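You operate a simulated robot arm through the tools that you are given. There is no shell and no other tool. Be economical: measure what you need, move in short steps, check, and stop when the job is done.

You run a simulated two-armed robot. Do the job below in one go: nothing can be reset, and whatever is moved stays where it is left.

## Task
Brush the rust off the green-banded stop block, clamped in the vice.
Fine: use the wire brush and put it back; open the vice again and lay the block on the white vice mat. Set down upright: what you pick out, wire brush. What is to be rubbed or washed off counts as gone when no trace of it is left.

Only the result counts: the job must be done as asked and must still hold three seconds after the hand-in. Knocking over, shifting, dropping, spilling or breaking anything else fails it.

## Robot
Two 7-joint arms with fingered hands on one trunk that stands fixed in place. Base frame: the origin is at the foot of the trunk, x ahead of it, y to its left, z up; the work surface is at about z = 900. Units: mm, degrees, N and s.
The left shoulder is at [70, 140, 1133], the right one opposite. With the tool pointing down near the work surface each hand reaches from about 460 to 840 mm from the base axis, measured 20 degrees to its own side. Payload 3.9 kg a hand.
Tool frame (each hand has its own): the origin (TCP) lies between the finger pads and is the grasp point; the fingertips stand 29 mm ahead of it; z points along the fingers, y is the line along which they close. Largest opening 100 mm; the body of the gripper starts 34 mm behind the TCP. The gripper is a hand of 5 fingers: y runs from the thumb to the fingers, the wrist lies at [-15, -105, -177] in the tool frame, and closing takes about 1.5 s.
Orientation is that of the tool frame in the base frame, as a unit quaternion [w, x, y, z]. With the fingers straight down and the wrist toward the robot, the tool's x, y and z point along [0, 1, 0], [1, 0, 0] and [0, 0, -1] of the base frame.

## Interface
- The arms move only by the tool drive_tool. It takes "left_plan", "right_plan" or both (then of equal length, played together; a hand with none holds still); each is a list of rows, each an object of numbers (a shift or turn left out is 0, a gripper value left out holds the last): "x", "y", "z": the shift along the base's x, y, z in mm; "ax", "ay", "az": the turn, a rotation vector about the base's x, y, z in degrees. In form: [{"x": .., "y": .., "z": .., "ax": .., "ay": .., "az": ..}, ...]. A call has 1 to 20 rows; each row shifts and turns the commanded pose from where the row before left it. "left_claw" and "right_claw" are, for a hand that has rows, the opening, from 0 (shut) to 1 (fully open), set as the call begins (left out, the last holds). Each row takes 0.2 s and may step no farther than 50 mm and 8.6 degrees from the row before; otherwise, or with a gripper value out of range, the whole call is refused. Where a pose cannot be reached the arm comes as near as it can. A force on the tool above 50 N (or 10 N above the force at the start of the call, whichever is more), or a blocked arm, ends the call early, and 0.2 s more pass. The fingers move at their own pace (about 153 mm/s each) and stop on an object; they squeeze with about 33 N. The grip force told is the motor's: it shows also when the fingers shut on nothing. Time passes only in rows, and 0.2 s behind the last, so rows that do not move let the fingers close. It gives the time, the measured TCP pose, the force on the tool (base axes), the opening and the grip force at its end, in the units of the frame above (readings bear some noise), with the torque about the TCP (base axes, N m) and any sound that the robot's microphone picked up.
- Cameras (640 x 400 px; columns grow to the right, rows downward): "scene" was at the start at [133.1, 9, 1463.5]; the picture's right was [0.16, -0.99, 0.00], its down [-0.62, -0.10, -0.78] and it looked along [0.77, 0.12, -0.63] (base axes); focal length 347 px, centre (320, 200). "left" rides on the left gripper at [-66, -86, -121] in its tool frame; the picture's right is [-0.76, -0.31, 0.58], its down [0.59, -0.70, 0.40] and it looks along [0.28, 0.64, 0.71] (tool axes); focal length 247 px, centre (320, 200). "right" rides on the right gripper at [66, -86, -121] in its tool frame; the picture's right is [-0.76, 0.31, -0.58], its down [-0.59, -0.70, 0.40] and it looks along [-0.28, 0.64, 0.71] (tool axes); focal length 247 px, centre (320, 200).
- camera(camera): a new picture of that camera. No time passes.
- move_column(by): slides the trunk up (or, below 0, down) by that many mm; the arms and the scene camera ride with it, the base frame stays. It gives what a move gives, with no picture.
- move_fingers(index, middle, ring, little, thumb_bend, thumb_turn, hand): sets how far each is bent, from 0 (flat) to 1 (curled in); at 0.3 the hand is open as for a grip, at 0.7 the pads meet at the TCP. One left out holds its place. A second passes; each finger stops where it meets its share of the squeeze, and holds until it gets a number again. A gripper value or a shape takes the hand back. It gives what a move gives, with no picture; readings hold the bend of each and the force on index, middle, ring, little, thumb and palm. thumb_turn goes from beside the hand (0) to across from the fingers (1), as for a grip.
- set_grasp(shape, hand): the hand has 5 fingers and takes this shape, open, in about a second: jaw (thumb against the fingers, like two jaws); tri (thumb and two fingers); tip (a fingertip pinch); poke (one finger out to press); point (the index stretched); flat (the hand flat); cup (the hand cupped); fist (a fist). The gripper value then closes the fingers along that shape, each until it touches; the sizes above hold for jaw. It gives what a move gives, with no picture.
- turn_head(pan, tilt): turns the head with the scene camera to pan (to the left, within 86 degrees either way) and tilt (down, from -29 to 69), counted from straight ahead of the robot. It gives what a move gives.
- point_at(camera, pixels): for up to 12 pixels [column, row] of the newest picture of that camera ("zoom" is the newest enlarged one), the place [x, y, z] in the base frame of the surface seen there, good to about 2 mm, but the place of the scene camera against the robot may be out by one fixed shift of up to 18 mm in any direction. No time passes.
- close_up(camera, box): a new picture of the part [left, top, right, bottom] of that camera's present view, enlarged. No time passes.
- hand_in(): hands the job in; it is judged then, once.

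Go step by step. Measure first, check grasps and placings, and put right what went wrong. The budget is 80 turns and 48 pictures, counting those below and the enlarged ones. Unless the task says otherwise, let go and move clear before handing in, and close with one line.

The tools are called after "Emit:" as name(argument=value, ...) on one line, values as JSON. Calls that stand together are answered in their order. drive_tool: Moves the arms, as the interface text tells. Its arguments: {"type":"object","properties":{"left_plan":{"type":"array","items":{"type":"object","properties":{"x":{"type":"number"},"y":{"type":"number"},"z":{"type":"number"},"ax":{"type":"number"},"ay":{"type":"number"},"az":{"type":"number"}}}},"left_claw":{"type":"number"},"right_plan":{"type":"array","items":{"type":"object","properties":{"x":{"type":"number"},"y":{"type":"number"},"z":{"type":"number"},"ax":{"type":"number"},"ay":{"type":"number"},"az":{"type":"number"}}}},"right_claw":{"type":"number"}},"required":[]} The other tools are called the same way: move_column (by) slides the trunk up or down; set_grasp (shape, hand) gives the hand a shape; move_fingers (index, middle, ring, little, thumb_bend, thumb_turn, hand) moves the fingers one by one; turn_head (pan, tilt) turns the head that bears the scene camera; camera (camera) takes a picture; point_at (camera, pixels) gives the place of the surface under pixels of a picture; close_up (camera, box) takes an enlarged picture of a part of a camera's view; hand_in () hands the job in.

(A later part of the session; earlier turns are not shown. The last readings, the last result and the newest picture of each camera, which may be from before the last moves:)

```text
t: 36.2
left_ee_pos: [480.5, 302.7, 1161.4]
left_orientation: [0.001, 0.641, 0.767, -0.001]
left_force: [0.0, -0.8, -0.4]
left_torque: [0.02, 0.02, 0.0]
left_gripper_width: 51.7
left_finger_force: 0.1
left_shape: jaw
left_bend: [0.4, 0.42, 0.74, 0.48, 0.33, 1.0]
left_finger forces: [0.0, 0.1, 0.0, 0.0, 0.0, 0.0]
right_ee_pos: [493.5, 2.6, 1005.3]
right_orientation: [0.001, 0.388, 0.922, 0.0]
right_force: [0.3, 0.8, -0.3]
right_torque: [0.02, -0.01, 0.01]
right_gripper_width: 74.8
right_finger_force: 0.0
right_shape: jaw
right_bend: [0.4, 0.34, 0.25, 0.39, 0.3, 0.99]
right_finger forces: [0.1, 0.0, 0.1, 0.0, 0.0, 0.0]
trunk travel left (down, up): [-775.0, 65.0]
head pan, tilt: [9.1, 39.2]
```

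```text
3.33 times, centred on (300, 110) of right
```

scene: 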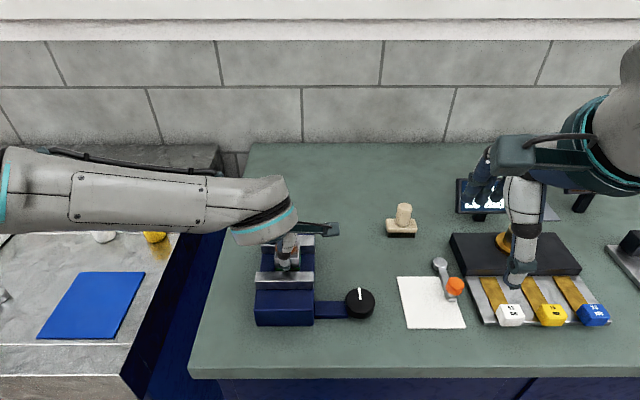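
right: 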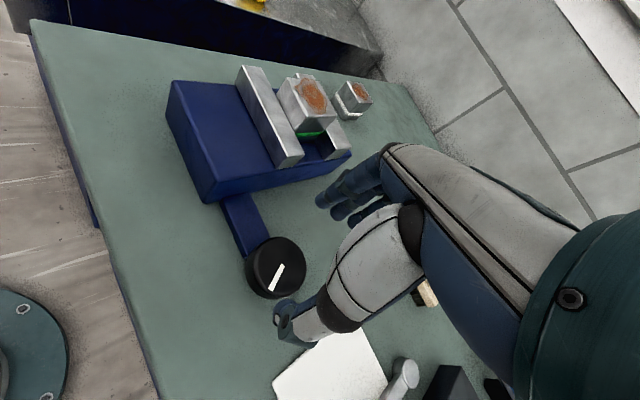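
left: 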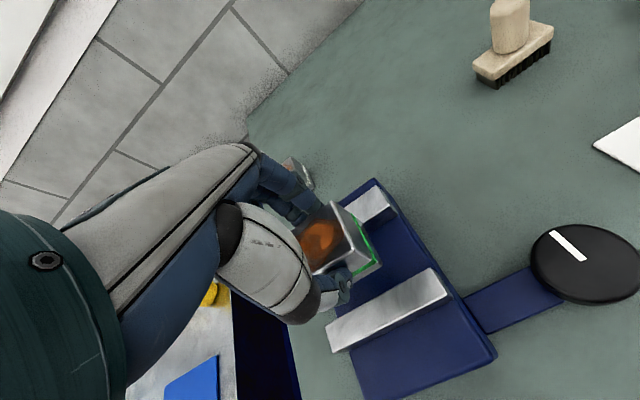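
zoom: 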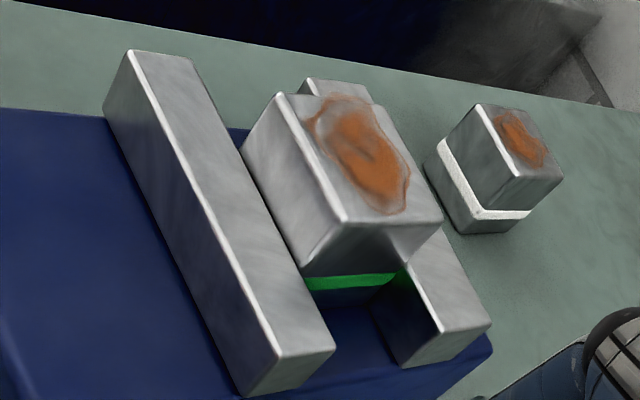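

About 11 mm of gap remains. The marker line puts the true knob centre near (497,0), so I'll recentre by +3,−2 and take another stroke.

Emit:
drive_tool(right_plan=[{"x": 3, "y": -2, "z": -20}, {"z": -20}, {"z": -20}, {}], right_claw=0.75)

Emit:
drive_tool(right_plan=[{}, {}, {}, {}, {}, {}, {}, {"az": -6}, {"az": -6}, {"az": -6}, {"az": -6}, {"az": -6}, {"az": -6}, {"az": -6}, {"az": -6}, {"az": -6}, {"az": -6}, {"az": -6}, {}], right_claw=0)

Emit:
drive_tool(right_plan=[{"az": -6}, {"az": -6}, {"az": -6}, {"az": -6}, {"az": -6}, {}])

Emit:
close_up(camera="scene", box=[220, 200, 420, 340])

```text
t: 37.2
left_ee_pos: [478.4, 301.9, 1161.3]
left_orientation: [0.0, 0.641, 0.768, 0.0]
left_force: [-0.2, -0.3, -0.5]
left_torque: [-0.01, 0.0, -0.01]
left_gripper_width: 52.0
left_finger_force: 0.0
left_shape: jaw
left_bend: [0.4, 0.42, 0.74, 0.48, 0.33, 1.0]
left_finger forces: [0.0, 0.1, 0.1, 0.0, 0.0, 0.0]
right_ee_pos: [496.6, -0.6, 945.8]
right_orientation: [0.0, 0.389, 0.921, 0.0]
right_force: [0.0, 0.7, 0.9]
right_torque: [-0.02, 0.0, 0.02]
right_gripper_width: 74.6
right_finger_force: 0.1
right_shape: jaw
right_bend: [0.4, 0.34, 0.25, 0.39, 0.3, 0.99]
right_finger forces: [0.0, 0.1, 0.0, 0.0, 0.0, 0.0]
trunk travel left (down, up): [-775.0, 65.0]
head pan, tilt: [9.1, 39.2]
```

```text
t: 41.2
left_ee_pos: [480.9, 299.2, 1161.5]
left_orientation: [-0.001, 0.641, 0.768, 0.0]
left_force: [0.3, 0.5, -0.5]
left_torque: [-0.03, 0.0, 0.0]
left_gripper_width: 52.0
left_finger_force: 0.1
left_shape: jaw
left_bend: [0.4, 0.42, 0.74, 0.48, 0.33, 1.0]
left_finger forces: [0.0, 0.0, 0.0, 0.1, 0.0, 0.0]
right_ee_pos: [497.2, -3.5, 944.5]
right_orientation: [-0.002, 0.829, 0.559, -0.001]
right_force: [-3.4, -12.7, -17.9]
right_torque: [0.04, -0.42, 0.39]
right_gripper_width: 33.1
right_finger_force: 32.9
right_shape: jaw
right_bend: [0.44, 0.48, 0.75, 0.54, 0.46, 1.0]
right_finger forces: [14.1, 5.9, 0.1, 0.1, 30.8, 0.0]
trunk travel left (down, up): [-775.0, 65.0]
head pan, tilt: [9.1, 39.2]
```

```text
t: 42.6
left_ee_pos: [480.4, 297.5, 1162.8]
left_orientation: [-0.001, 0.641, 0.768, 0.001]
left_force: [-0.5, -0.4, 0.1]
left_torque: [0.02, -0.02, -0.03]
left_gripper_width: 51.8
left_finger_force: 0.0
left_shape: jaw
left_bend: [0.4, 0.42, 0.74, 0.48, 0.33, 1.0]
left_finger forces: [0.0, 0.1, 0.1, 0.0, 0.0, 0.0]
right_ee_pos: [495.3, -4.9, 943.9]
right_orientation: [-0.002, 0.945, 0.326, -0.002]
right_force: [-12.0, -25.1, -20.3]
right_torque: [-0.21, -0.58, 0.53]
right_gripper_width: 28.9
right_finger_force: 32.3
right_shape: jaw
right_bend: [0.76, 0.49, 0.75, 0.54, 0.54, 1.0]
right_finger forces: [12.9, 4.7, 0.0, 0.1, 35.3, 0.0]
trunk travel left (down, up): [-775.0, 65.0]
head pan, tilt: [9.1, 39.2]
```

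```text
2.86 times, centred on (320, 270) of scene
```

zoom: 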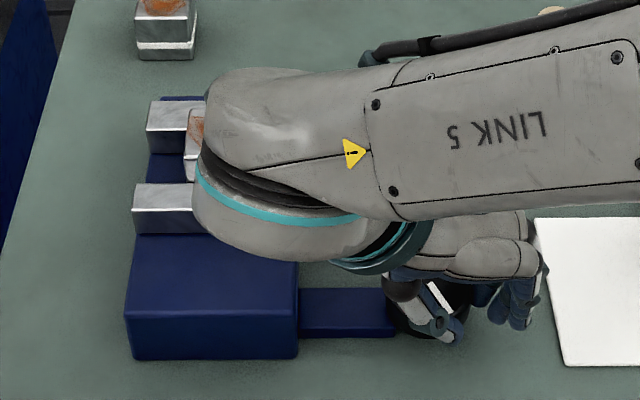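

The grip slid around the knob (width 29), so the turn met real resistance. I'll release, back off and look at the jaws closely.

Emit:
drive_tool(right_plan=[{}, {}, {"z": 15}, {"z": 20}, {"z": 25}, {"az": 8}, {"az": 8}, {"az": 8}, {"az": 8}, {"az": 8}, {"az": 8}, {"az": 8}, {"az": 8}, {"az": 8}, {"az": 8}, {"az": 8}, {"az": 8}, {}], right_claw=0.75)

Emit:
close_up(camera="scene", box=[220, 200, 420, 340])

Emit:
point_at(camera="zoom", pixels=[[165, 190], [280, 188], [290, 128], [165, 128], [228, 160], [228, 180], [228, 112], [197, 125], [262, 125], [285, 165]])

```text
t: 46.4
left_ee_pos: [481.2, 302.7, 1160.8]
left_orientation: [0.001, 0.641, 0.767, -0.001]
left_force: [0.0, -0.1, 0.9]
left_torque: [0.03, 0.02, -0.01]
left_gripper_width: 51.9
left_finger_force: 0.0
left_shape: jaw
left_bend: [0.4, 0.42, 0.74, 0.48, 0.33, 1.0]
left_finger forces: [0.0, 0.1, 0.1, 0.0, 0.0, 0.0]
right_ee_pos: [496.5, -0.4, 1005.7]
right_orientation: [0.0, 0.388, 0.922, -0.001]
right_force: [-0.1, 1.2, 0.2]
right_torque: [0.02, 0.07, 0.01]
right_gripper_width: 74.8
right_finger_force: 0.1
right_shape: jaw
right_bend: [0.4, 0.34, 0.25, 0.39, 0.3, 0.99]
right_finger forces: [0.1, 0.0, 0.0, 0.0, 0.1, 0.0]
trunk travel left (down, up): [-775.0, 65.0]
head pan, tilt: [9.1, 39.2]
```

```text
2.86 times, centred on (320, 270) of scene
```

zoom: 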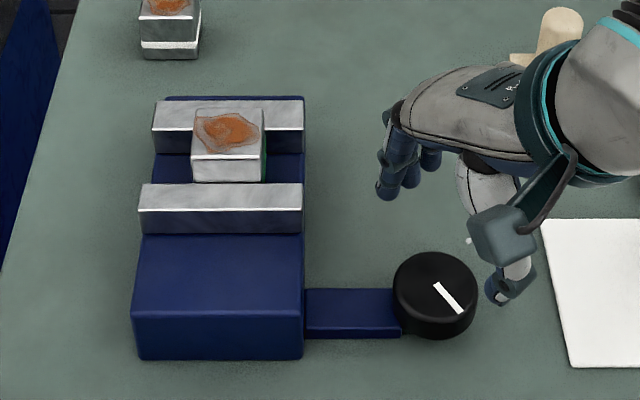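

```text
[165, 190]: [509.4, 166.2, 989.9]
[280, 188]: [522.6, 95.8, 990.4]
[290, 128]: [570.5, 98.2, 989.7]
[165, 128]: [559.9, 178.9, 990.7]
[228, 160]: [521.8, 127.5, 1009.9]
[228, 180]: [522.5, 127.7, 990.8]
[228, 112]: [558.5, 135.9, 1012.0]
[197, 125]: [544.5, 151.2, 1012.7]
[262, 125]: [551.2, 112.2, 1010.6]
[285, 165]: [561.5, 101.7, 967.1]
```

The knob hasn't moved since stroke 2, so it hit a hard stop and the block may already be clamped. I'll check from the left hand camera.

Emit:
close_up(camera="left", box=[320, 100, 640, 300])

```text
2.00 times, centred on (480, 200) of left
```

zoom: 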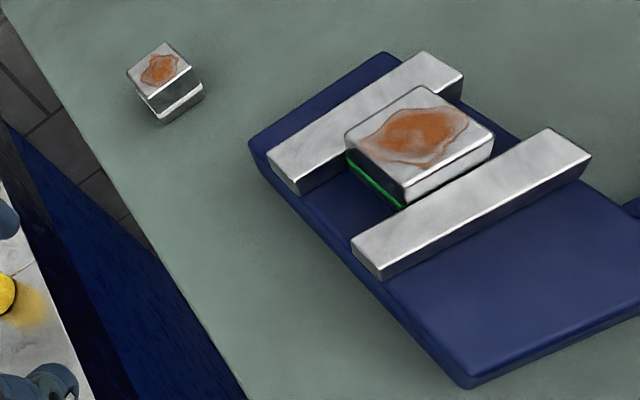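

Emit:
point_at(camera="zoom", pixels=[[301, 176], [462, 80], [352, 242], [545, 130], [345, 160], [335, 165], [404, 200], [396, 208], [346, 132], [418, 88], [400, 186], [490, 132]])

```text
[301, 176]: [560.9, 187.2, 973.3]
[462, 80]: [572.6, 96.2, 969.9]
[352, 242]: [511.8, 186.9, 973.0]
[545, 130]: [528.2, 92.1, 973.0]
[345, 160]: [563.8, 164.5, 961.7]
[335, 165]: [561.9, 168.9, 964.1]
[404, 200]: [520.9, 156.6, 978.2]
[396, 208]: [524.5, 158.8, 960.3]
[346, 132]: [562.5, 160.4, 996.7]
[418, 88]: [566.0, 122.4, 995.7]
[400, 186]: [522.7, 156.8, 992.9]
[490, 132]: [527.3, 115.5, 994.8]
```

Ambiguous: jaw gap reads about 48 mm against a 39 mm block. I'll enlarge more.

Emit:
close_up(camera="left", box=[460, 130, 580, 220])

Emit:
close_up(camera="right", box=[260, 60, 360, 170])

```text
4.44 times, centred on (520, 175) of left
```

zoom: 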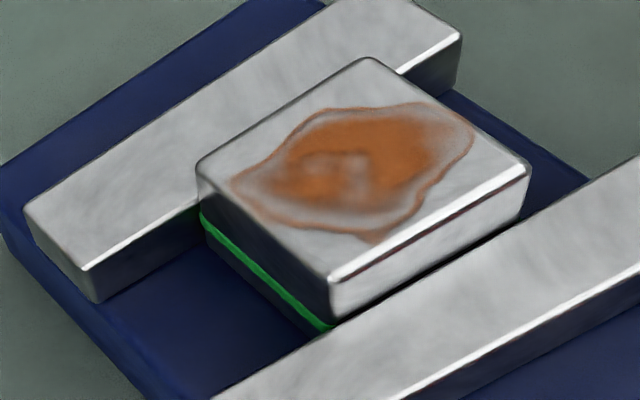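

```text
3.64 times, centred on (310, 115) of right
```

zoom: 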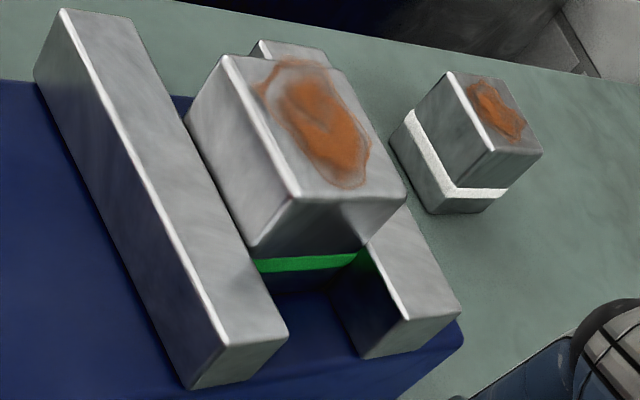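

In both views the block touches both jaws (rear contact around (200,205), front jaw flush), so with the hard stop it's clamped. Now I'll bring the right hand over the brush.

Emit:
drive_tool(right_plan=[{"z": 40}, {"z": 40}, {"z": 20, "az": -7}, {"az": -7, "x": 25, "y": -9}, {"az": -7, "x": 25, "y": -9}, {"az": -7, "x": 25, "y": -9}, {"az": -6, "x": 25, "y": -9}, {"x": 25, "y": -9}, {"x": 25, "y": -9}, {"x": 25, "y": -10}, {"x": 25, "y": -10}, {"z": -30}, {"z": -20}, {}], right_claw=1)

Emit:
camera(camera="right")

```text
t: 49.4
left_ee_pos: [480.8, 301.9, 1161.9]
left_orientation: [0.001, 0.641, 0.768, -0.001]
left_force: [0.7, 0.2, 0.9]
left_torque: [0.02, -0.02, -0.01]
left_gripper_width: 51.9
left_finger_force: 0.1
left_shape: jaw
left_bend: [0.4, 0.42, 0.74, 0.48, 0.33, 1.0]
left_finger forces: [0.0, 0.1, 0.0, 0.0, 0.0, 0.0]
right_ee_pos: [697.1, -73.8, 1054.8]
right_orientation: [0.0, 0.641, 0.768, 0.0]
right_force: [0.3, 0.1, -0.6]
right_torque: [0.04, -0.03, -0.02]
right_gripper_width: 99.9
right_finger_force: 0.1
right_shape: jaw
right_bend: [0.3, 0.3, 0.3, 0.3, 0.3, 0.98]
right_finger forces: [0.0, 0.0, 0.0, 0.0, 0.0, 0.0]
trunk travel left (down, up): [-775.0, 65.0]
head pan, tilt: [9.1, 39.2]
```

```text
12 pictures are left
```

right: 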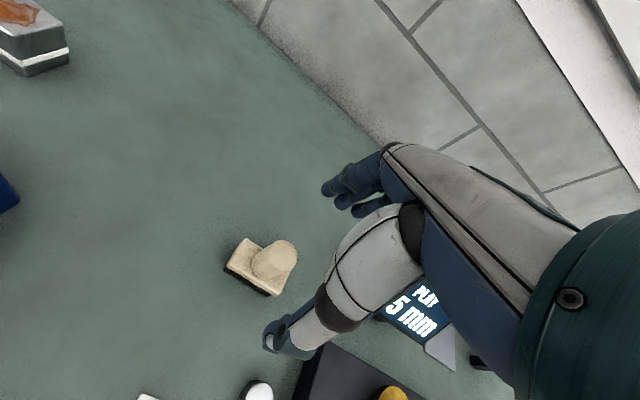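

Emit:
point_at(camera="right", pixels=[[282, 256], [272, 246], [294, 250], [279, 268], [254, 262], [243, 240], [226, 268], [268, 293], [285, 285], [250, 275]])

```text
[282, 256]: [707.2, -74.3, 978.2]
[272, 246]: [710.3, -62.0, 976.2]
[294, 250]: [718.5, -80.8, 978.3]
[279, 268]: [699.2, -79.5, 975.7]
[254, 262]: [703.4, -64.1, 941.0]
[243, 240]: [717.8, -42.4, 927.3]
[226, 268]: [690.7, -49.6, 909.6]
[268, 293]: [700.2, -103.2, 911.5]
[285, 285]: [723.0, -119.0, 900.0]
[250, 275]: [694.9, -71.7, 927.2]
```

The handle centre is about (708,−74), with base top 927 and handle top 977. I'll shift there, descend to TCP z≈961 and grip.

Emit:
drive_tool(right_plan=[{"x": 11, "y": 1}, {"z": -30}, {"z": -30}, {"z": -20}, {"z": -14}, {}], right_claw=1)

Emit:
drive_tool(right_plan=[{}, {}, {}, {}, {}, {}, {}, {}, {}, {}], right_claw=0)

```text
t: 50.8
left_ee_pos: [479.7, 301.3, 1161.8]
left_orientation: [0.0, 0.641, 0.768, 0.0]
left_force: [0.6, 0.3, 0.0]
left_torque: [0.0, 0.01, -0.02]
left_gripper_width: 51.7
left_finger_force: 0.1
left_shape: jaw
left_bend: [0.4, 0.42, 0.74, 0.48, 0.33, 1.0]
left_finger forces: [0.1, 0.1, 0.0, 0.0, 0.0, 0.0]
right_ee_pos: [707.7, -73.6, 962.0]
right_orientation: [0.0, 0.641, 0.768, 0.0]
right_force: [-0.2, -0.2, 0.1]
right_torque: [0.02, -0.02, 0.01]
right_gripper_width: 99.6
right_finger_force: 0.0
right_shape: jaw
right_bend: [0.3, 0.3, 0.3, 0.3, 0.3, 0.98]
right_finger forces: [0.0, 0.1, 0.1, 0.1, 0.0, 0.0]
trunk travel left (down, up): [-775.0, 65.0]
head pan, tilt: [9.1, 39.2]
```

```text
t: 53.0
left_ee_pos: [479.4, 303.0, 1161.3]
left_orientation: [0.0, 0.641, 0.768, 0.0]
left_force: [0.0, -0.3, 0.1]
left_torque: [-0.01, 0.0, 0.04]
left_gripper_width: 51.8
left_finger_force: 0.0
left_shape: jaw
left_bend: [0.4, 0.42, 0.74, 0.48, 0.33, 1.0]
left_finger forces: [0.1, 0.1, 0.0, 0.0, 0.1, 0.0]
right_ee_pos: [708.6, -74.4, 962.0]
right_orientation: [0.0, 0.64, 0.768, 0.0]
right_force: [-0.1, 0.2, 0.8]
right_torque: [-0.02, 0.03, 0.0]
right_gripper_width: 23.0
right_finger_force: 33.0
right_shape: jaw
right_bend: [0.52, 0.53, 0.73, 0.58, 0.73, 1.0]
right_finger forces: [16.9, 10.2, 0.0, 0.0, 27.5, 0.0]
trunk travel left (down, up): [-775.0, 65.0]
head pan, tilt: [9.1, 39.2]
```

The brush is held (23 mm, 33 N). I'll move the left hand further aside, then lift the brush and carry it to above the block.

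Emit:
drive_tool(left_plan=[{"y": 30, "z": 10}, {"y": 30, "z": 10}, {"y": 30, "z": 10}, {"y": 30, "z": 10}, {}, {}], right_plan=[{"z": 10}, {"z": 30}, {"z": 40}, {"z": 40}, {"z": 28}, {}])

Emit:
drive_tool(right_plan=[{"x": -27, "y": 35}, {"x": -27, "y": 35}, {"x": -27, "y": 36}, {"x": -27, "y": 36}, {"x": -27, "y": 36}, {"x": -28, "y": 35}, {}])

Emit:
close_up(camera="scene", box=[200, 170, 420, 320])

```text
t: 54.4
left_ee_pos: [493.5, 352.0, 1178.4]
left_orientation: [0.0, 0.641, 0.768, -0.002]
left_force: [0.2, 0.1, -0.1]
left_torque: [-0.01, 0.01, 0.0]
left_gripper_width: 51.9
left_finger_force: 0.1
left_shape: jaw
left_bend: [0.4, 0.42, 0.74, 0.48, 0.33, 1.0]
left_finger forces: [0.0, 0.0, 0.0, 0.0, 0.1, 0.1]
left hand out of reach, approached as far as the arm can: row 2, 3, 4
right_ee_pos: [707.1, -74.1, 1109.8]
right_orientation: [-0.001, 0.641, 0.768, 0.0]
right_force: [0.6, -0.2, -1.9]
right_torque: [-0.01, 0.03, 0.03]
right_gripper_width: 23.2
right_finger_force: 33.2
right_shape: jaw
right_bend: [0.52, 0.53, 0.73, 0.58, 0.73, 1.0]
right_finger forces: [16.9, 10.1, 0.0, 0.0, 27.5, 0.0]
trunk travel left (down, up): [-775.0, 65.0]
head pan, tilt: [9.1, 39.2]
```

```text
t: 56.0
left_ee_pos: [492.0, 351.5, 1177.4]
left_orientation: [0.0, 0.64, 0.768, -0.001]
left_force: [-0.2, 0.6, 0.4]
left_torque: [0.0, 0.01, 0.0]
left_gripper_width: 51.8
left_finger_force: 0.0
left_shape: jaw
left_bend: [0.4, 0.42, 0.74, 0.48, 0.33, 1.0]
left_finger forces: [0.1, 0.1, 0.1, 0.0, 0.0, 0.1]
right_ee_pos: [545.5, 139.3, 1108.8]
right_orientation: [-0.001, 0.641, 0.768, 0.0]
right_force: [0.7, -0.3, -1.4]
right_torque: [-0.01, -0.01, -0.02]
right_gripper_width: 23.0
right_finger_force: 33.2
right_shape: jaw
right_bend: [0.52, 0.53, 0.73, 0.58, 0.73, 1.0]
right_finger forces: [17.0, 10.4, 0.1, 0.1, 27.5, 0.0]
trunk travel left (down, up): [-775.0, 65.0]
head pan, tilt: [9.1, 39.2]
```

```text
2.67 times, centred on (310, 245) of scene
```

zoom: 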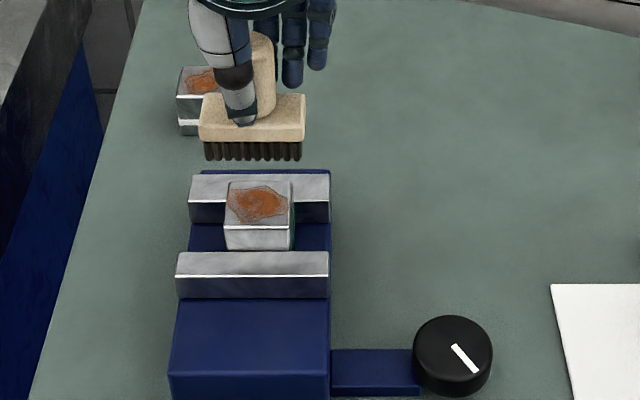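

The brush hangs level above the block. I'll descend to light contact (expected at TCP z≈1058).

Emit:
drive_tool(right_plan=[{"z": -25}, {"z": -18}, {"z": -3}, {"z": -2}, {"z": -2}, {"z": -1}, {}])

```text
t: 57.6
left_ee_pos: [491.9, 352.4, 1177.9]
left_orientation: [0.001, 0.64, 0.768, 0.0]
left_force: [0.3, 0.5, 0.0]
left_torque: [0.0, 0.0, -0.03]
left_gripper_width: 51.7
left_finger_force: 0.0
left_shape: jaw
left_bend: [0.4, 0.42, 0.74, 0.48, 0.33, 1.0]
left_finger forces: [0.1, 0.0, 0.0, 0.1, 0.1, 0.1]
right_ee_pos: [544.5, 139.1, 1058.8]
right_orientation: [0.0, 0.641, 0.768, 0.0]
right_force: [-0.3, -0.3, -1.3]
right_torque: [-0.05, 0.04, 0.03]
right_gripper_width: 22.7
right_finger_force: 32.4
right_shape: jaw
right_bend: [0.52, 0.53, 0.73, 0.58, 0.73, 1.0]
right_finger forces: [17.1, 10.4, 0.0, 0.1, 27.4, 0.0]
trunk travel left (down, up): [-775.0, 65.0]
head pan, tilt: [9.1, 39.2]
```

No contact yet (−1.3 N is the brush weight). I'll go down in 1 mm steps.

Emit:
drive_tool(right_plan=[{"z": -1}, {"z": -1}, {"z": -1}, {}])

```text
t: 58.6
left_ee_pos: [491.0, 351.4, 1177.9]
left_orientation: [0.001, 0.64, 0.768, 0.001]
left_force: [-0.9, 0.5, 0.8]
left_torque: [-0.01, -0.01, -0.02]
left_gripper_width: 52.0
left_finger_force: 0.0
left_shape: jaw
left_bend: [0.4, 0.42, 0.74, 0.48, 0.33, 1.0]
left_finger forces: [0.1, 0.0, 0.0, 0.0, 0.0, 0.0]
right_ee_pos: [544.5, 140.9, 1057.7]
right_orientation: [0.001, 0.64, 0.768, 0.002]
right_force: [-1.5, 0.4, 9.0]
right_torque: [-0.01, -0.13, 0.03]
right_gripper_width: 23.1
right_finger_force: 33.4
right_shape: jaw
right_bend: [0.52, 0.53, 0.73, 0.58, 0.73, 1.0]
right_finger forces: [17.0, 11.0, 0.1, 0.0, 28.7, 0.0]
trunk travel left (down, up): [-775.0, 65.0]
head pan, tilt: [9.1, 39.2]
```

Contact at about 10 N. I'll brush back and forth along x.

Emit:
drive_tool(right_plan=[{"x": 9, "y": 1.5}, {"x": 9, "y": 1.5}, {"x": -9, "y": -1.5}, {"x": -9, "y": -1.5}, {"x": -9, "y": -1.5}, {"x": -9, "y": -1.5}, {"x": 9, "y": 1.5}, {"x": 9, "y": 1.5}, {"x": 9, "y": 1.5}, {"x": 9, "y": 1.5}, {"x": -9, "y": -1.5}, {"x": -9, "y": -1.5}, {"x": -9, "y": -1.5}, {"x": -9, "y": -1.5}, {"x": 9, "y": 1.5}, {"x": 9, "y": 1.5}, {}])

Emit:
drive_tool(right_plan=[{"y": 8}, {"y": 8}, {"y": -8}, {"y": -8}, {"y": -8}, {"y": -8}, {"y": 8}, {"y": 8}, {"x": 9}, {"x": 9, "y": 8}, {"x": -9}, {"x": -9}, {"x": -9, "y": -8}, {"x": -9}, {"x": 9, "y": -8}, {"x": 9, "y": 8}, {}])

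Emit:
drive_tool(right_plan=[{"z": 10}, {"z": 30}, {"z": 40}, {"x": 30, "y": -35}, {"x": 30, "y": -38}, {"x": 30, "y": -38}, {}])

Emit:
close_up(camera="scene", box=[220, 200, 380, 310])

```text
t: 62.2
left_ee_pos: [490.3, 352.2, 1178.1]
left_orientation: [0.002, 0.64, 0.768, 0.0]
left_force: [-1.2, 0.1, 0.2]
left_torque: [0.03, 0.01, 0.0]
left_gripper_width: 51.8
left_finger_force: 0.0
left_shape: jaw
left_bend: [0.4, 0.42, 0.74, 0.48, 0.33, 1.0]
left_finger forces: [0.0, 0.0, 0.1, 0.1, 0.1, 0.1]
right_ee_pos: [543.3, 138.9, 1056.3]
right_orientation: [0.0, 0.64, 0.768, 0.0]
right_force: [-1.7, 1.6, 11.0]
right_torque: [0.0, -0.07, -0.02]
right_gripper_width: 24.0
right_finger_force: 32.9
right_shape: jaw
right_bend: [0.52, 0.52, 0.73, 0.58, 0.74, 1.0]
right_finger forces: [17.8, 11.6, 0.1, 0.0, 30.7, 0.0]
trunk travel left (down, up): [-775.0, 65.0]
head pan, tilt: [9.1, 39.2]
```

```text
t: 65.8
left_ee_pos: [491.1, 350.7, 1179.2]
left_orientation: [0.0, 0.64, 0.768, -0.001]
left_force: [-0.1, 0.1, -0.4]
left_torque: [0.01, 0.02, 0.0]
left_gripper_width: 51.6
left_finger_force: 0.0
left_shape: jaw
left_bend: [0.4, 0.42, 0.74, 0.48, 0.33, 1.0]
left_finger forces: [0.1, 0.1, 0.0, 0.0, 0.1, 0.0]
right_ee_pos: [543.7, 138.6, 1056.0]
right_orientation: [0.0, 0.641, 0.767, 0.001]
right_force: [-1.2, -2.3, 9.2]
right_torque: [0.0, -0.09, -0.02]
right_gripper_width: 23.8
right_finger_force: 32.8
right_shape: jaw
right_bend: [0.53, 0.52, 0.73, 0.58, 0.74, 1.0]
right_finger forces: [16.9, 12.6, 0.0, 0.0, 29.5, 0.0]
trunk travel left (down, up): [-775.0, 65.0]
head pan, tilt: [9.1, 39.2]
```

```text
t: 67.4
left_ee_pos: [491.5, 352.2, 1178.1]
left_orientation: [0.001, 0.64, 0.768, -0.001]
left_force: [-0.5, 1.0, -0.1]
left_torque: [-0.01, 0.01, -0.02]
left_gripper_width: 52.1
left_finger_force: 0.1
left_shape: jaw
left_bend: [0.4, 0.42, 0.74, 0.48, 0.33, 1.0]
left_finger forces: [0.0, 0.1, 0.1, 0.1, 0.0, 0.0]
right_ee_pos: [635.7, 29.2, 1135.9]
right_orientation: [0.0, 0.641, 0.768, 0.0]
right_force: [-0.1, -0.7, -1.5]
right_torque: [-0.04, 0.03, 0.01]
right_gripper_width: 24.0
right_finger_force: 33.0
right_shape: jaw
right_bend: [0.52, 0.52, 0.73, 0.58, 0.74, 1.0]
right_finger forces: [17.5, 11.4, 0.1, 0.1, 27.2, 0.0]
trunk travel left (down, up): [-775.0, 65.0]
head pan, tilt: [9.1, 39.2]
```

```text
3.64 times, centred on (300, 255) of scene
```

zoom: 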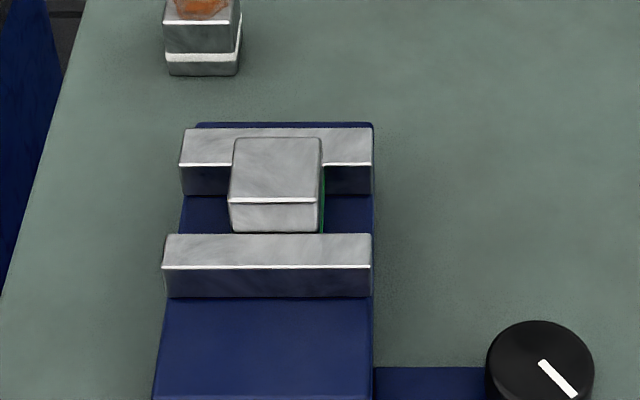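

The top looks bare from the scene camera. I'll check for faint traces with the left camera before returning the brush.

Emit:
camera(camera="left")

```text
9 pictures are left
```

left: 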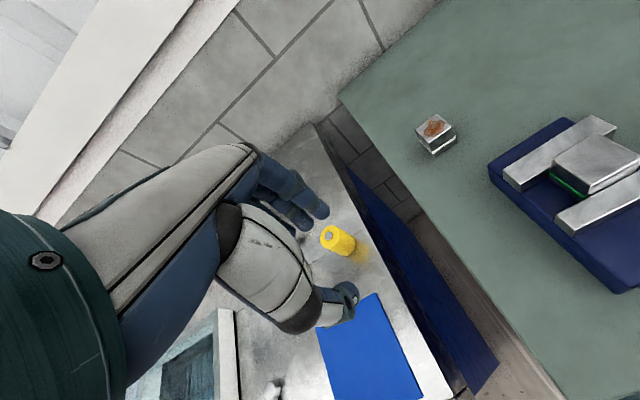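

The block is clean from both views. I'll return the brush to its spot at (708,−74).

Emit:
drive_tool(right_plan=[{"x": 36, "y": -34}, {"x": 36, "y": -34}, {"y": -35, "z": -20}, {"z": -40}, {"z": -40}, {"z": -40}, {"z": -25}, {"z": -4}, {}])

Emit:
drive_tool(right_plan=[{"z": -1}, {"z": -1}, {"z": -1}, {}])

```text
t: 69.4
left_ee_pos: [492.4, 350.9, 1177.7]
left_orientation: [0.001, 0.64, 0.768, 0.0]
left_force: [0.2, -0.7, -0.5]
left_torque: [0.03, 0.01, 0.01]
left_gripper_width: 52.0
left_finger_force: 0.1
left_shape: jaw
left_bend: [0.4, 0.42, 0.74, 0.48, 0.33, 1.0]
left_finger forces: [0.0, 0.0, 0.0, 0.0, 0.0, 0.0]
right_ee_pos: [707.4, -75.5, 965.0]
right_orientation: [0.0, 0.641, 0.768, -0.001]
right_force: [0.1, 0.5, -2.4]
right_torque: [0.0, 0.0, 0.01]
right_gripper_width: 23.4
right_finger_force: 32.9
right_shape: jaw
right_bend: [0.53, 0.52, 0.73, 0.58, 0.74, 1.0]
right_finger forces: [17.4, 11.4, 0.0, 0.1, 26.9, 0.0]
trunk travel left (down, up): [-775.0, 65.0]
head pan, tilt: [9.1, 39.2]
```

```text
t: 70.4
left_ee_pos: [491.5, 350.8, 1176.9]
left_orientation: [0.001, 0.64, 0.768, -0.001]
left_force: [0.7, -0.2, -0.3]
left_torque: [0.01, 0.0, -0.02]
left_gripper_width: 51.9
left_finger_force: 0.0
left_shape: jaw
left_bend: [0.4, 0.42, 0.74, 0.48, 0.33, 1.0]
left_finger forces: [0.0, 0.0, 0.0, 0.0, 0.0, 0.1]
right_ee_pos: [707.0, -73.5, 963.6]
right_orientation: [0.0, 0.641, 0.768, 0.0]
right_force: [0.4, 0.5, -1.7]
right_torque: [-0.02, 0.02, 0.0]
right_gripper_width: 23.4
right_finger_force: 32.9
right_shape: jaw
right_bend: [0.53, 0.52, 0.73, 0.58, 0.74, 1.0]
right_finger forces: [17.4, 11.4, 0.0, 0.1, 27.0, 0.0]
trunk travel left (down, up): [-775.0, 65.0]
head pan, tilt: [9.1, 39.2]
```

Emit:
drive_tool(right_plan=[{"z": -1}, {"z": -1}, {}])

```text
t: 71.2
left_ee_pos: [492.3, 352.3, 1177.5]
left_orientation: [0.001, 0.64, 0.768, 0.0]
left_force: [0.2, 0.0, -0.4]
left_torque: [0.02, -0.01, -0.02]
left_gripper_width: 51.7
left_finger_force: 0.2
left_shape: jaw
left_bend: [0.4, 0.42, 0.74, 0.48, 0.33, 1.0]
left_finger forces: [0.0, 0.1, 0.0, 0.1, 0.0, 0.0]
right_ee_pos: [706.7, -73.8, 962.0]
right_orientation: [0.0, 0.641, 0.768, 0.0]
right_force: [0.1, 0.0, -0.1]
right_torque: [-0.03, 0.01, 0.05]
right_gripper_width: 23.2
right_finger_force: 33.2
right_shape: jaw
right_bend: [0.53, 0.52, 0.73, 0.58, 0.74, 1.0]
right_finger forces: [17.5, 11.7, 0.1, 0.1, 27.0, 0.1]
trunk travel left (down, up): [-775.0, 65.0]
head pan, tilt: [9.1, 39.2]
```

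It's on the table (0 N). I'll release, rise, and verify the brush stands.

Emit:
drive_tool(right_plan=[{}, {}, {}, {}, {"z": 15}, {"z": 30}, {"z": 40}, {"z": 40}, {"x": -30, "y": 10, "az": -7.7}, {"x": -31, "y": 11, "az": -7.7}, {"x": -30, "y": 11, "az": -7.7}, {"x": -30, "y": 11, "az": -7.7}, {"x": -31, "y": 11, "az": -7.7}, {"x": -30, "y": 11, "az": -7.7}, {"x": -31, "y": 11, "az": -7.7}, {"az": -7.7}, {"z": -35}, {"z": -35}, {}], right_claw=1)

Emit:
camera(camera="scene")

```text
t: 75.2
left_ee_pos: [492.0, 351.3, 1176.8]
left_orientation: [0.001, 0.639, 0.769, 0.0]
left_force: [-0.9, 0.3, -0.1]
left_torque: [-0.01, 0.01, 0.01]
left_gripper_width: 51.7
left_finger_force: 0.1
left_shape: jaw
left_bend: [0.4, 0.42, 0.74, 0.48, 0.33, 1.0]
left_finger forces: [0.0, 0.1, 0.0, 0.0, 0.1, 0.1]
right_ee_pos: [494.3, 1.1, 1015.8]
right_orientation: [-0.001, 0.944, 0.331, 0.001]
right_force: [0.7, 0.3, 0.3]
right_torque: [0.0, 0.02, 0.0]
right_gripper_width: 99.8
right_finger_force: 0.0
right_shape: jaw
right_bend: [0.3, 0.3, 0.3, 0.3, 0.3, 0.98]
right_finger forces: [0.0, 0.0, 0.1, 0.0, 0.2, 0.0]
trunk travel left (down, up): [-775.0, 65.0]
head pan, tilt: [9.1, 39.2]
```

```text
8 pictures are left
```

scene: 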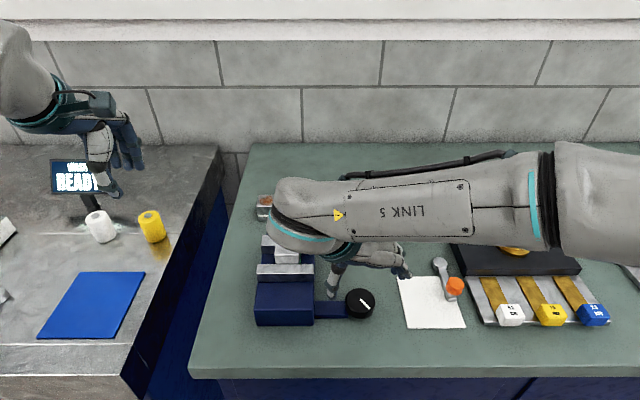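

I'll descend on the knob, grip, and turn counter-clockwise 96°.

Emit:
drive_tool(right_plan=[{}, {"z": -25}, {"z": -25}, {"z": -20.5}, {}], right_claw=0.75)

Emit:
drive_tool(right_plan=[{}, {}, {}, {}, {}, {}, {}, {}], right_claw=0)

Emit:
drive_tool(right_plan=[{"az": 6}, {"az": 6}, {"az": 6}, {"az": 6}, {"az": 6}, {"az": 6}, {"az": 6}, {"az": 6}, {"az": 6}, {"az": 6}, {"az": 6}, {"az": 6}, {"az": 6}, {"az": 6}, {"az": 6}, {"az": 6}, {}])

Emit:
close_up(camera="scene", box=[220, 190, 440, 340])

```text
t: 76.4
left_ee_pos: [491.5, 351.6, 1176.9]
left_orientation: [0.001, 0.64, 0.768, 0.0]
left_force: [0.0, 0.5, -0.6]
left_torque: [0.04, 0.0, -0.05]
left_gripper_width: 51.5
left_finger_force: 0.0
left_shape: jaw
left_bend: [0.4, 0.42, 0.74, 0.48, 0.33, 1.0]
left_finger forces: [0.0, 0.0, 0.1, 0.0, 0.0, 0.0]
right_ee_pos: [493.7, 0.8, 946.5]
right_orientation: [0.0, 0.943, 0.332, 0.0]
right_force: [0.1, -0.7, -0.2]
right_torque: [-0.01, 0.04, -0.03]
right_gripper_width: 75.5
right_finger_force: 0.0
right_shape: jaw
right_bend: [0.39, 0.34, 0.25, 0.39, 0.3, 0.99]
right_finger forces: [0.1, 0.1, 0.1, 0.0, 0.0, 0.1]
trunk travel left (down, up): [-775.0, 65.0]
head pan, tilt: [9.1, 39.2]
```

```text
t: 78.2
left_ee_pos: [491.5, 352.6, 1176.5]
left_orientation: [0.001, 0.64, 0.768, 0.001]
left_force: [0.1, -0.6, 0.1]
left_torque: [0.02, -0.01, -0.02]
left_gripper_width: 51.8
left_finger_force: 0.0
left_shape: jaw
left_bend: [0.4, 0.42, 0.74, 0.48, 0.33, 1.0]
left_finger forces: [0.0, 0.1, 0.0, 0.1, 0.1, 0.0]
right_ee_pos: [493.2, 1.8, 944.7]
right_orientation: [0.0, 0.944, 0.331, 0.0]
right_force: [-5.0, 3.6, -5.1]
right_torque: [0.04, 0.13, 0.03]
right_gripper_width: 44.6
right_finger_force: 32.8
right_shape: jaw
right_bend: [0.41, 0.44, 0.75, 0.54, 0.4, 1.0]
right_finger forces: [15.6, 8.8, 0.0, 0.0, 30.4, 0.0]
trunk travel left (down, up): [-775.0, 65.0]
head pan, tilt: [9.1, 39.2]
```

```text
t: 81.8
left_ee_pos: [493.1, 349.8, 1177.5]
left_orientation: [0.0, 0.64, 0.768, 0.0]
left_force: [-0.5, -0.5, -0.4]
left_torque: [0.01, -0.02, 0.0]
left_gripper_width: 52.0
left_finger_force: 0.0
left_shape: jaw
left_bend: [0.4, 0.42, 0.74, 0.48, 0.33, 1.0]
left_finger forces: [0.0, 0.0, 0.0, 0.0, 0.1, 0.0]
right_ee_pos: [494.7, -0.3, 946.4]
right_orientation: [-0.001, 0.385, 0.923, 0.001]
right_force: [-1.0, -14.2, -5.6]
right_torque: [-0.28, 0.02, -0.1]
right_gripper_width: 43.5
right_finger_force: 33.4
right_shape: jaw
right_bend: [0.41, 0.44, 0.75, 0.54, 0.42, 1.0]
right_finger forces: [14.2, 10.1, 0.1, 0.0, 34.9, 0.0]
trunk travel left (down, up): [-775.0, 65.0]
head pan, tilt: [9.1, 39.2]
```

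```text
2.67 times, centred on (330, 265) of scene
```

zoom: 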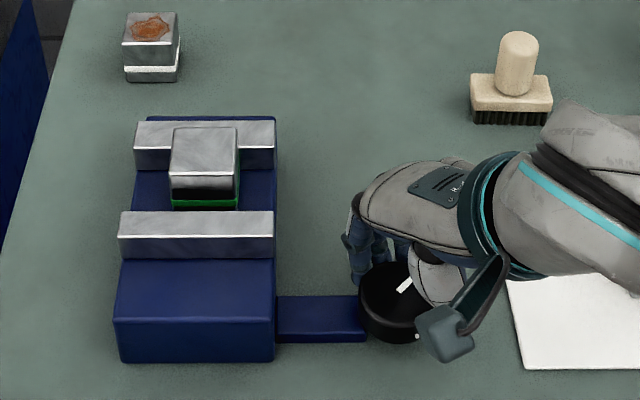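

The brush stands in place, the jaw has opened and the block is free. One more stroke of about 50° brings the knob back to its start.

Emit:
drive_tool(right_plan=[{}, {}, {"z": 15}, {"z": 20}, {"az": -8}, {"az": -8}, {"az": -8}, {"az": -8}, {"az": -8}, {"az": -8}, {"az": -8}, {"z": -15}, {"z": -20}, {}], right_claw=0.75)

Emit:
drive_tool(right_plan=[{}, {}, {}, {}, {}, {}, {}, {"az": 6}, {"az": 6}, {"az": 6}, {"az": 6}, {"az": 6}, {"az": 6}, {"az": 6}, {"az": 6}, {}], right_claw=0)

Emit:
drive_tool(right_plan=[{}, {}, {}, {"z": 15}, {"z": 30}, {"z": 40}, {"z": 40}, {"x": -10, "y": -40, "z": 20}, {"x": -10, "y": -45}, {"x": -10, "y": -45}, {"y": -45}, {"y": -40}, {}], right_claw=0.75)

Emit:
close_up(camera="scene", box=[220, 190, 440, 340])

```text
t: 84.8
left_ee_pos: [491.0, 351.2, 1177.2]
left_orientation: [0.001, 0.64, 0.768, 0.0]
left_force: [0.3, 0.9, 1.0]
left_torque: [0.08, -0.02, -0.01]
left_gripper_width: 51.7
left_finger_force: 0.0
left_shape: jaw
left_bend: [0.4, 0.42, 0.74, 0.48, 0.33, 1.0]
left_finger forces: [0.0, 0.0, 0.1, 0.0, 0.0, 0.0]
right_ee_pos: [495.0, 1.3, 945.5]
right_orientation: [0.0, 0.774, 0.634, 0.0]
right_force: [0.0, 0.1, -0.7]
right_torque: [-0.03, -0.02, 0.0]
right_gripper_width: 74.8
right_finger_force: 0.1
right_shape: jaw
right_bend: [0.4, 0.34, 0.25, 0.39, 0.3, 0.99]
right_finger forces: [0.0, 0.0, 0.0, 0.0, 0.0, 0.0]
trunk travel left (down, up): [-775.0, 65.0]
head pan, tilt: [9.1, 39.2]
```

```text
t: 88.2
left_ee_pos: [491.7, 350.6, 1178.0]
left_orientation: [-0.001, 0.64, 0.768, 0.0]
left_force: [-0.9, -0.6, -0.4]
left_torque: [-0.04, 0.01, 0.03]
left_gripper_width: 52.0
left_finger_force: 0.0
left_shape: jaw
left_bend: [0.4, 0.42, 0.74, 0.48, 0.33, 1.0]
left_finger forces: [0.0, 0.1, 0.0, 0.0, 0.0, 0.0]
right_ee_pos: [494.2, -1.3, 946.3]
right_orientation: [-0.001, 0.449, 0.894, 0.0]
right_force: [-3.7, -10.9, -7.3]
right_torque: [-0.29, 0.04, -0.23]
right_gripper_width: 44.3
right_finger_force: 33.2
right_shape: jaw
right_bend: [0.41, 0.44, 0.75, 0.54, 0.4, 1.0]
right_finger forces: [14.6, 9.4, 0.1, 0.0, 32.0, 0.1]
trunk travel left (down, up): [-775.0, 65.0]
head pan, tilt: [9.1, 39.2]
```

```text
t: 91.0
left_ee_pos: [492.2, 351.9, 1177.4]
left_orientation: [0.0, 0.64, 0.769, 0.0]
left_force: [-0.5, 0.7, -0.6]
left_torque: [0.04, -0.03, 0.01]
left_gripper_width: 51.7
left_finger_force: 0.0
left_shape: jaw
left_bend: [0.4, 0.42, 0.74, 0.48, 0.33, 1.0]
left_finger forces: [0.1, 0.1, 0.0, 0.0, 0.0, 0.0]
right_ee_pos: [471.0, -94.4, 1091.1]
right_orientation: [0.0, 0.449, 0.894, 0.0]
right_force: [0.4, -0.3, 0.6]
right_torque: [0.02, 0.0, -0.01]
right_gripper_width: 74.8
right_finger_force: 0.0
right_shape: jaw
right_bend: [0.39, 0.34, 0.25, 0.39, 0.3, 0.99]
right_finger forces: [0.0, 0.1, 0.0, 0.1, 0.1, 0.0]
right hand out of reach, approached as far as the arm can: row 10, 11, 12
trunk travel left (down, up): [-775.0, 65.0]
head pan, tilt: [9.1, 39.2]
```

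```text
2.67 times, centred on (330, 265) of scene
```

zoom: 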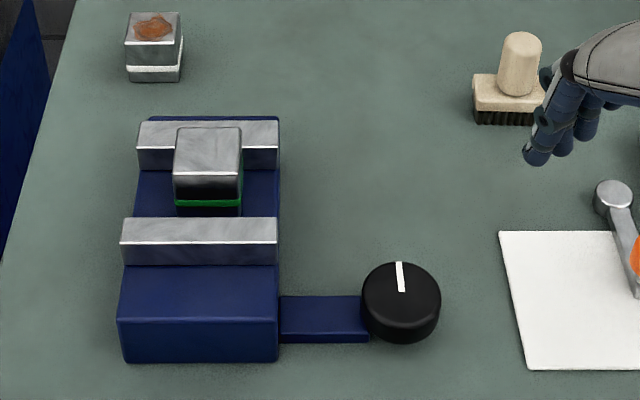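

The vice is open, the knob is back at its start and the block is upright. I'll measure the block and mat from this zoom.

Emit:
point_at(camera="zoom", pixels=[[180, 132], [238, 132], [177, 168], [238, 168], [208, 152], [503, 234], [529, 366], [638, 366], [560, 300], [605, 192], [625, 240], [635, 285]])

Emit:
drive_tool(right_plan=[{"z": 30, "az": -8}, {"z": 30, "az": -8}, {"y": -30, "az": -8}, {"y": -40, "az": -8}, {"y": -45}, {"y": -45}, {"y": -45}, {"y": -30}, {}])

```text
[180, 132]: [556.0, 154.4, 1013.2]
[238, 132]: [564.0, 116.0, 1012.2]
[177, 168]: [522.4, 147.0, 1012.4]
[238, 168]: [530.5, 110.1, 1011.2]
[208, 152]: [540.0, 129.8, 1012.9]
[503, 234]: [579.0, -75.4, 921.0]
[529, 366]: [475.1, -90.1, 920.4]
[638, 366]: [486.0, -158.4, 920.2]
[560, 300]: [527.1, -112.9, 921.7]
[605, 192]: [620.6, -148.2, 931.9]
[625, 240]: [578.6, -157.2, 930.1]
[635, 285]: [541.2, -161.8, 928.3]
```

```text
t: 93.0
left_ee_pos: [491.6, 351.1, 1177.7]
left_orientation: [0.001, 0.641, 0.767, 0.001]
left_force: [0.3, -0.9, -0.2]
left_torque: [0.03, -0.03, 0.0]
left_gripper_width: 51.7
left_finger_force: 0.0
left_shape: jaw
left_bend: [0.4, 0.42, 0.74, 0.48, 0.33, 1.0]
left_finger forces: [0.1, 0.0, 0.1, 0.1, 0.0, 0.1]
right_ee_pos: [471.6, -277.2, 1150.3]
right_orientation: [-0.001, 0.679, 0.735, 0.001]
right_force: [0.0, 0.1, -0.2]
right_torque: [-0.01, 0.0, 0.01]
right_gripper_width: 74.8
right_finger_force: 0.0
right_shape: jaw
right_bend: [0.39, 0.34, 0.25, 0.39, 0.3, 0.99]
right_finger forces: [0.1, 0.1, 0.0, 0.0, 0.1, 0.1]
right hand out of reach, approached as far as the arm can: row 7, 8
trunk travel left (down, up): [-775.0, 65.0]
head pan, tilt: [9.1, 39.2]
```

The block is now near (546,139), almost touching the rear jaw, so I must grip with the tips above the jaw tops (TCP z≈1010). I'll bring the left hand over it.

Emit:
drive_tool(left_plan=[{"x": 9, "y": -35}, {"x": 9, "y": -35}, {"x": 9, "y": -35}, {"x": 9, "y": -35}, {"x": 9, "y": -36}, {"x": 9, "y": -36}, {"z": -40}, {"z": -40}, {"z": -30}, {}], left_claw=1)

Emit:
camera(camera="left")

```text
t: 95.2
left_ee_pos: [546.4, 139.7, 1067.4]
left_orientation: [0.001, 0.641, 0.768, -0.001]
left_force: [0.0, 1.3, -0.1]
left_torque: [0.0, -0.01, 0.02]
left_gripper_width: 99.7
left_finger_force: 0.0
left_shape: jaw
left_bend: [0.3, 0.3, 0.3, 0.3, 0.3, 0.98]
left_finger forces: [0.1, 0.0, 0.0, 0.0, 0.0, 0.1]
right_ee_pos: [471.0, -277.5, 1151.0]
right_orientation: [0.001, 0.679, 0.734, 0.0]
right_force: [0.5, -0.4, 0.1]
right_torque: [0.01, -0.02, 0.01]
right_gripper_width: 74.8
right_finger_force: 0.1
right_shape: jaw
right_bend: [0.39, 0.34, 0.25, 0.39, 0.3, 0.99]
right_finger forces: [0.0, 0.0, 0.0, 0.0, 0.0, 0.0]
trunk travel left (down, up): [-775.0, 65.0]
head pan, tilt: [9.1, 39.2]
```

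```text
5 pictures are left
```

left: 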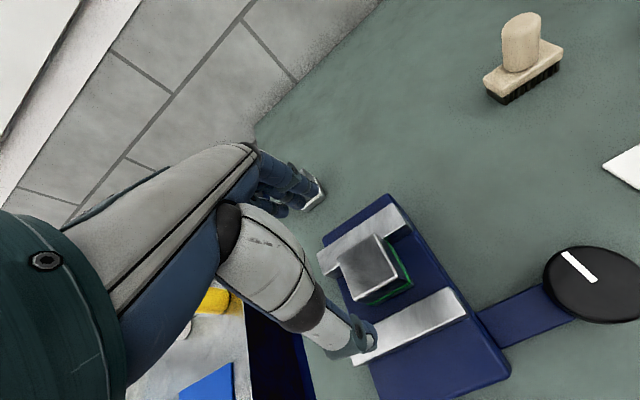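

Emit:
point_at(camera="left", pixels=[[367, 270], [376, 237], [341, 268], [356, 297], [396, 275], [405, 220], [385, 226], [400, 345], [330, 262]])

```text
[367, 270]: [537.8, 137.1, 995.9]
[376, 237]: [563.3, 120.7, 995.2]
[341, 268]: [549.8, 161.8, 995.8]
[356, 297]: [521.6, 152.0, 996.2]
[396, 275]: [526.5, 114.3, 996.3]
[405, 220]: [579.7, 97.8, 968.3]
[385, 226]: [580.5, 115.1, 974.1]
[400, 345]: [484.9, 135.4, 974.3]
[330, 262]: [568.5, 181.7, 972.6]
```

Block centre is about (542,137). I'll shift −4,−2, descend to 1010 and close.

Emit:
drive_tool(left_plan=[{"x": -4, "y": -2, "z": -20}, {"z": -20}, {"z": -12}, {"z": -5}, {}], left_claw=1)

Emit:
drive_tool(left_plan=[{}, {}, {}, {}, {}, {}, {}, {}, {}], left_claw=0)

```text
t: 96.4
left_ee_pos: [543.3, 138.8, 1009.9]
left_orientation: [0.001, 0.641, 0.768, 0.0]
left_force: [0.1, 0.8, -0.4]
left_torque: [0.0, 0.03, -0.01]
left_gripper_width: 99.8
left_finger_force: 0.1
left_shape: jaw
left_bend: [0.3, 0.3, 0.3, 0.3, 0.3, 0.98]
left_finger forces: [0.1, 0.1, 0.0, 0.1, 0.1, 0.0]
right_ee_pos: [472.2, -277.2, 1151.1]
right_orientation: [0.0, 0.678, 0.735, 0.0]
right_force: [0.3, 0.4, -0.5]
right_torque: [0.01, -0.03, -0.01]
right_gripper_width: 75.0
right_finger_force: 0.0
right_shape: jaw
right_bend: [0.39, 0.34, 0.25, 0.39, 0.3, 0.99]
right_finger forces: [0.0, 0.0, 0.1, 0.0, 0.0, 0.0]
trunk travel left (down, up): [-775.0, 65.0]
head pan, tilt: [9.1, 39.2]
```

```text
t: 98.4
left_ee_pos: [542.3, 138.8, 1011.5]
left_orientation: [0.0, 0.64, 0.768, -0.001]
left_force: [-4.0, -0.7, -0.2]
left_torque: [-0.04, 0.13, -0.04]
left_gripper_width: 38.4
left_finger_force: 32.8
left_shape: jaw
left_bend: [0.43, 0.45, 0.74, 0.54, 0.42, 1.0]
left_finger forces: [16.0, 9.5, 0.1, 0.2, 29.5, 0.1]
right_ee_pos: [472.0, -276.6, 1150.5]
right_orientation: [-0.001, 0.678, 0.735, 0.0]
right_force: [0.0, 0.1, -0.3]
right_torque: [0.06, 0.0, 0.01]
right_gripper_width: 74.8
right_finger_force: 0.0
right_shape: jaw
right_bend: [0.39, 0.34, 0.25, 0.39, 0.3, 0.99]
right_finger forces: [0.0, 0.0, 0.0, 0.1, 0.0, 0.1]
trunk travel left (down, up): [-775.0, 65.0]
head pan, tilt: [9.1, 39.2]
```

Gripped (38.4 mm, 33 N). I'll lift and carry towards the mat at about (525,−107).

Emit:
drive_tool(left_plan=[{"z": 15}, {"z": 30}, {"z": 35}, {"x": -3, "y": -35}, {"x": -3, "y": -35}, {"x": -3, "y": -35}, {"x": -3, "y": -35}, {"x": -3, "y": -35}, {"x": -2, "y": -35}, {"y": -36}, {}])

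```text
t: 100.8
left_ee_pos: [525.4, -107.8, 1089.6]
left_orientation: [0.0, 0.641, 0.768, -0.001]
left_force: [-1.1, 0.9, -6.0]
left_torque: [-0.04, 0.05, -0.02]
left_gripper_width: 38.4
left_finger_force: 32.9
left_shape: jaw
left_bend: [0.43, 0.45, 0.74, 0.54, 0.42, 1.0]
left_finger forces: [18.2, 10.2, 0.0, 0.0, 28.2, 0.0]
right_ee_pos: [472.9, -276.1, 1150.6]
right_orientation: [0.0, 0.678, 0.735, 0.0]
right_force: [-0.5, 0.9, 1.0]
right_torque: [0.02, -0.02, 0.03]
right_gripper_width: 74.8
right_finger_force: 0.0
right_shape: jaw
right_bend: [0.39, 0.34, 0.25, 0.39, 0.3, 0.99]
right_finger forces: [0.1, 0.0, 0.0, 0.1, 0.0, 0.0]
trunk travel left (down, up): [-775.0, 65.0]
head pan, tilt: [9.1, 39.2]
```

Reached. I'll descend part way and check alignment with the mat.

Emit:
drive_tool(left_plan=[{"z": -40}, {"z": -40}, {"z": -20}, {}])

Emit:
camera(camera="scene")

```text
t: 101.8
left_ee_pos: [527.5, -109.1, 990.4]
left_orientation: [0.0, 0.641, 0.768, -0.001]
left_force: [0.2, -0.5, -7.4]
left_torque: [-0.02, 0.03, -0.01]
left_gripper_width: 38.4
left_finger_force: 32.6
left_shape: jaw
left_bend: [0.43, 0.45, 0.74, 0.54, 0.42, 1.0]
left_finger forces: [18.2, 10.2, 0.1, 0.0, 28.5, 0.1]
right_ee_pos: [472.8, -275.4, 1149.8]
right_orientation: [0.0, 0.678, 0.735, 0.0]
right_force: [0.6, 0.6, 0.3]
right_torque: [-0.02, 0.0, -0.01]
right_gripper_width: 74.7
right_finger_force: 0.1
right_shape: jaw
right_bend: [0.39, 0.34, 0.25, 0.39, 0.3, 0.99]
right_finger forces: [0.0, 0.0, 0.0, 0.1, 0.1, 0.0]
trunk travel left (down, up): [-775.0, 65.0]
head pan, tilt: [9.1, 39.2]
```

```text
4 pictures are left
```

scene: 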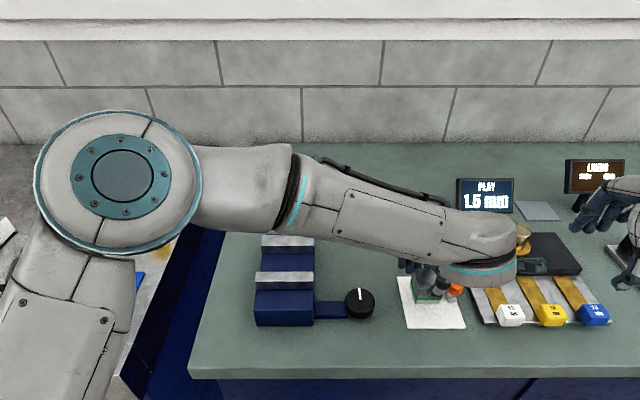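

Emit:
close_up(camera="scene", box=[380, 240, 500, 340])

Emit:
point_at(camera="scene", pixels=[[430, 300], [420, 298], [440, 298], [455, 289], [447, 292], [408, 320]])

```text
4.00 times, centred on (440, 290) of scene
```

zoom: 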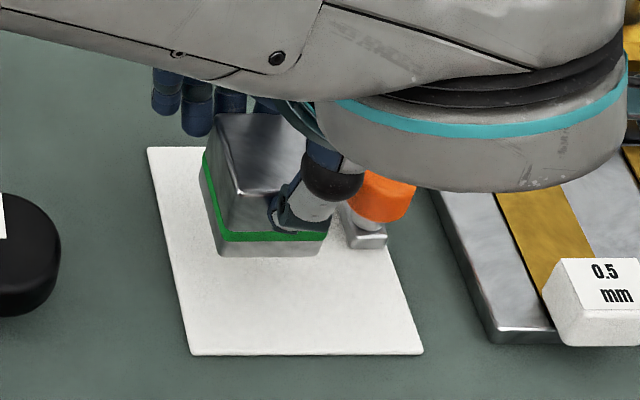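

```text
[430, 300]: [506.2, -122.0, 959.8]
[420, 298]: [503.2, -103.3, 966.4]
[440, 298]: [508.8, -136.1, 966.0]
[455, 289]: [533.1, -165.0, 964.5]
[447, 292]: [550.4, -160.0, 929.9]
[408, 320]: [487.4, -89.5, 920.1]
```

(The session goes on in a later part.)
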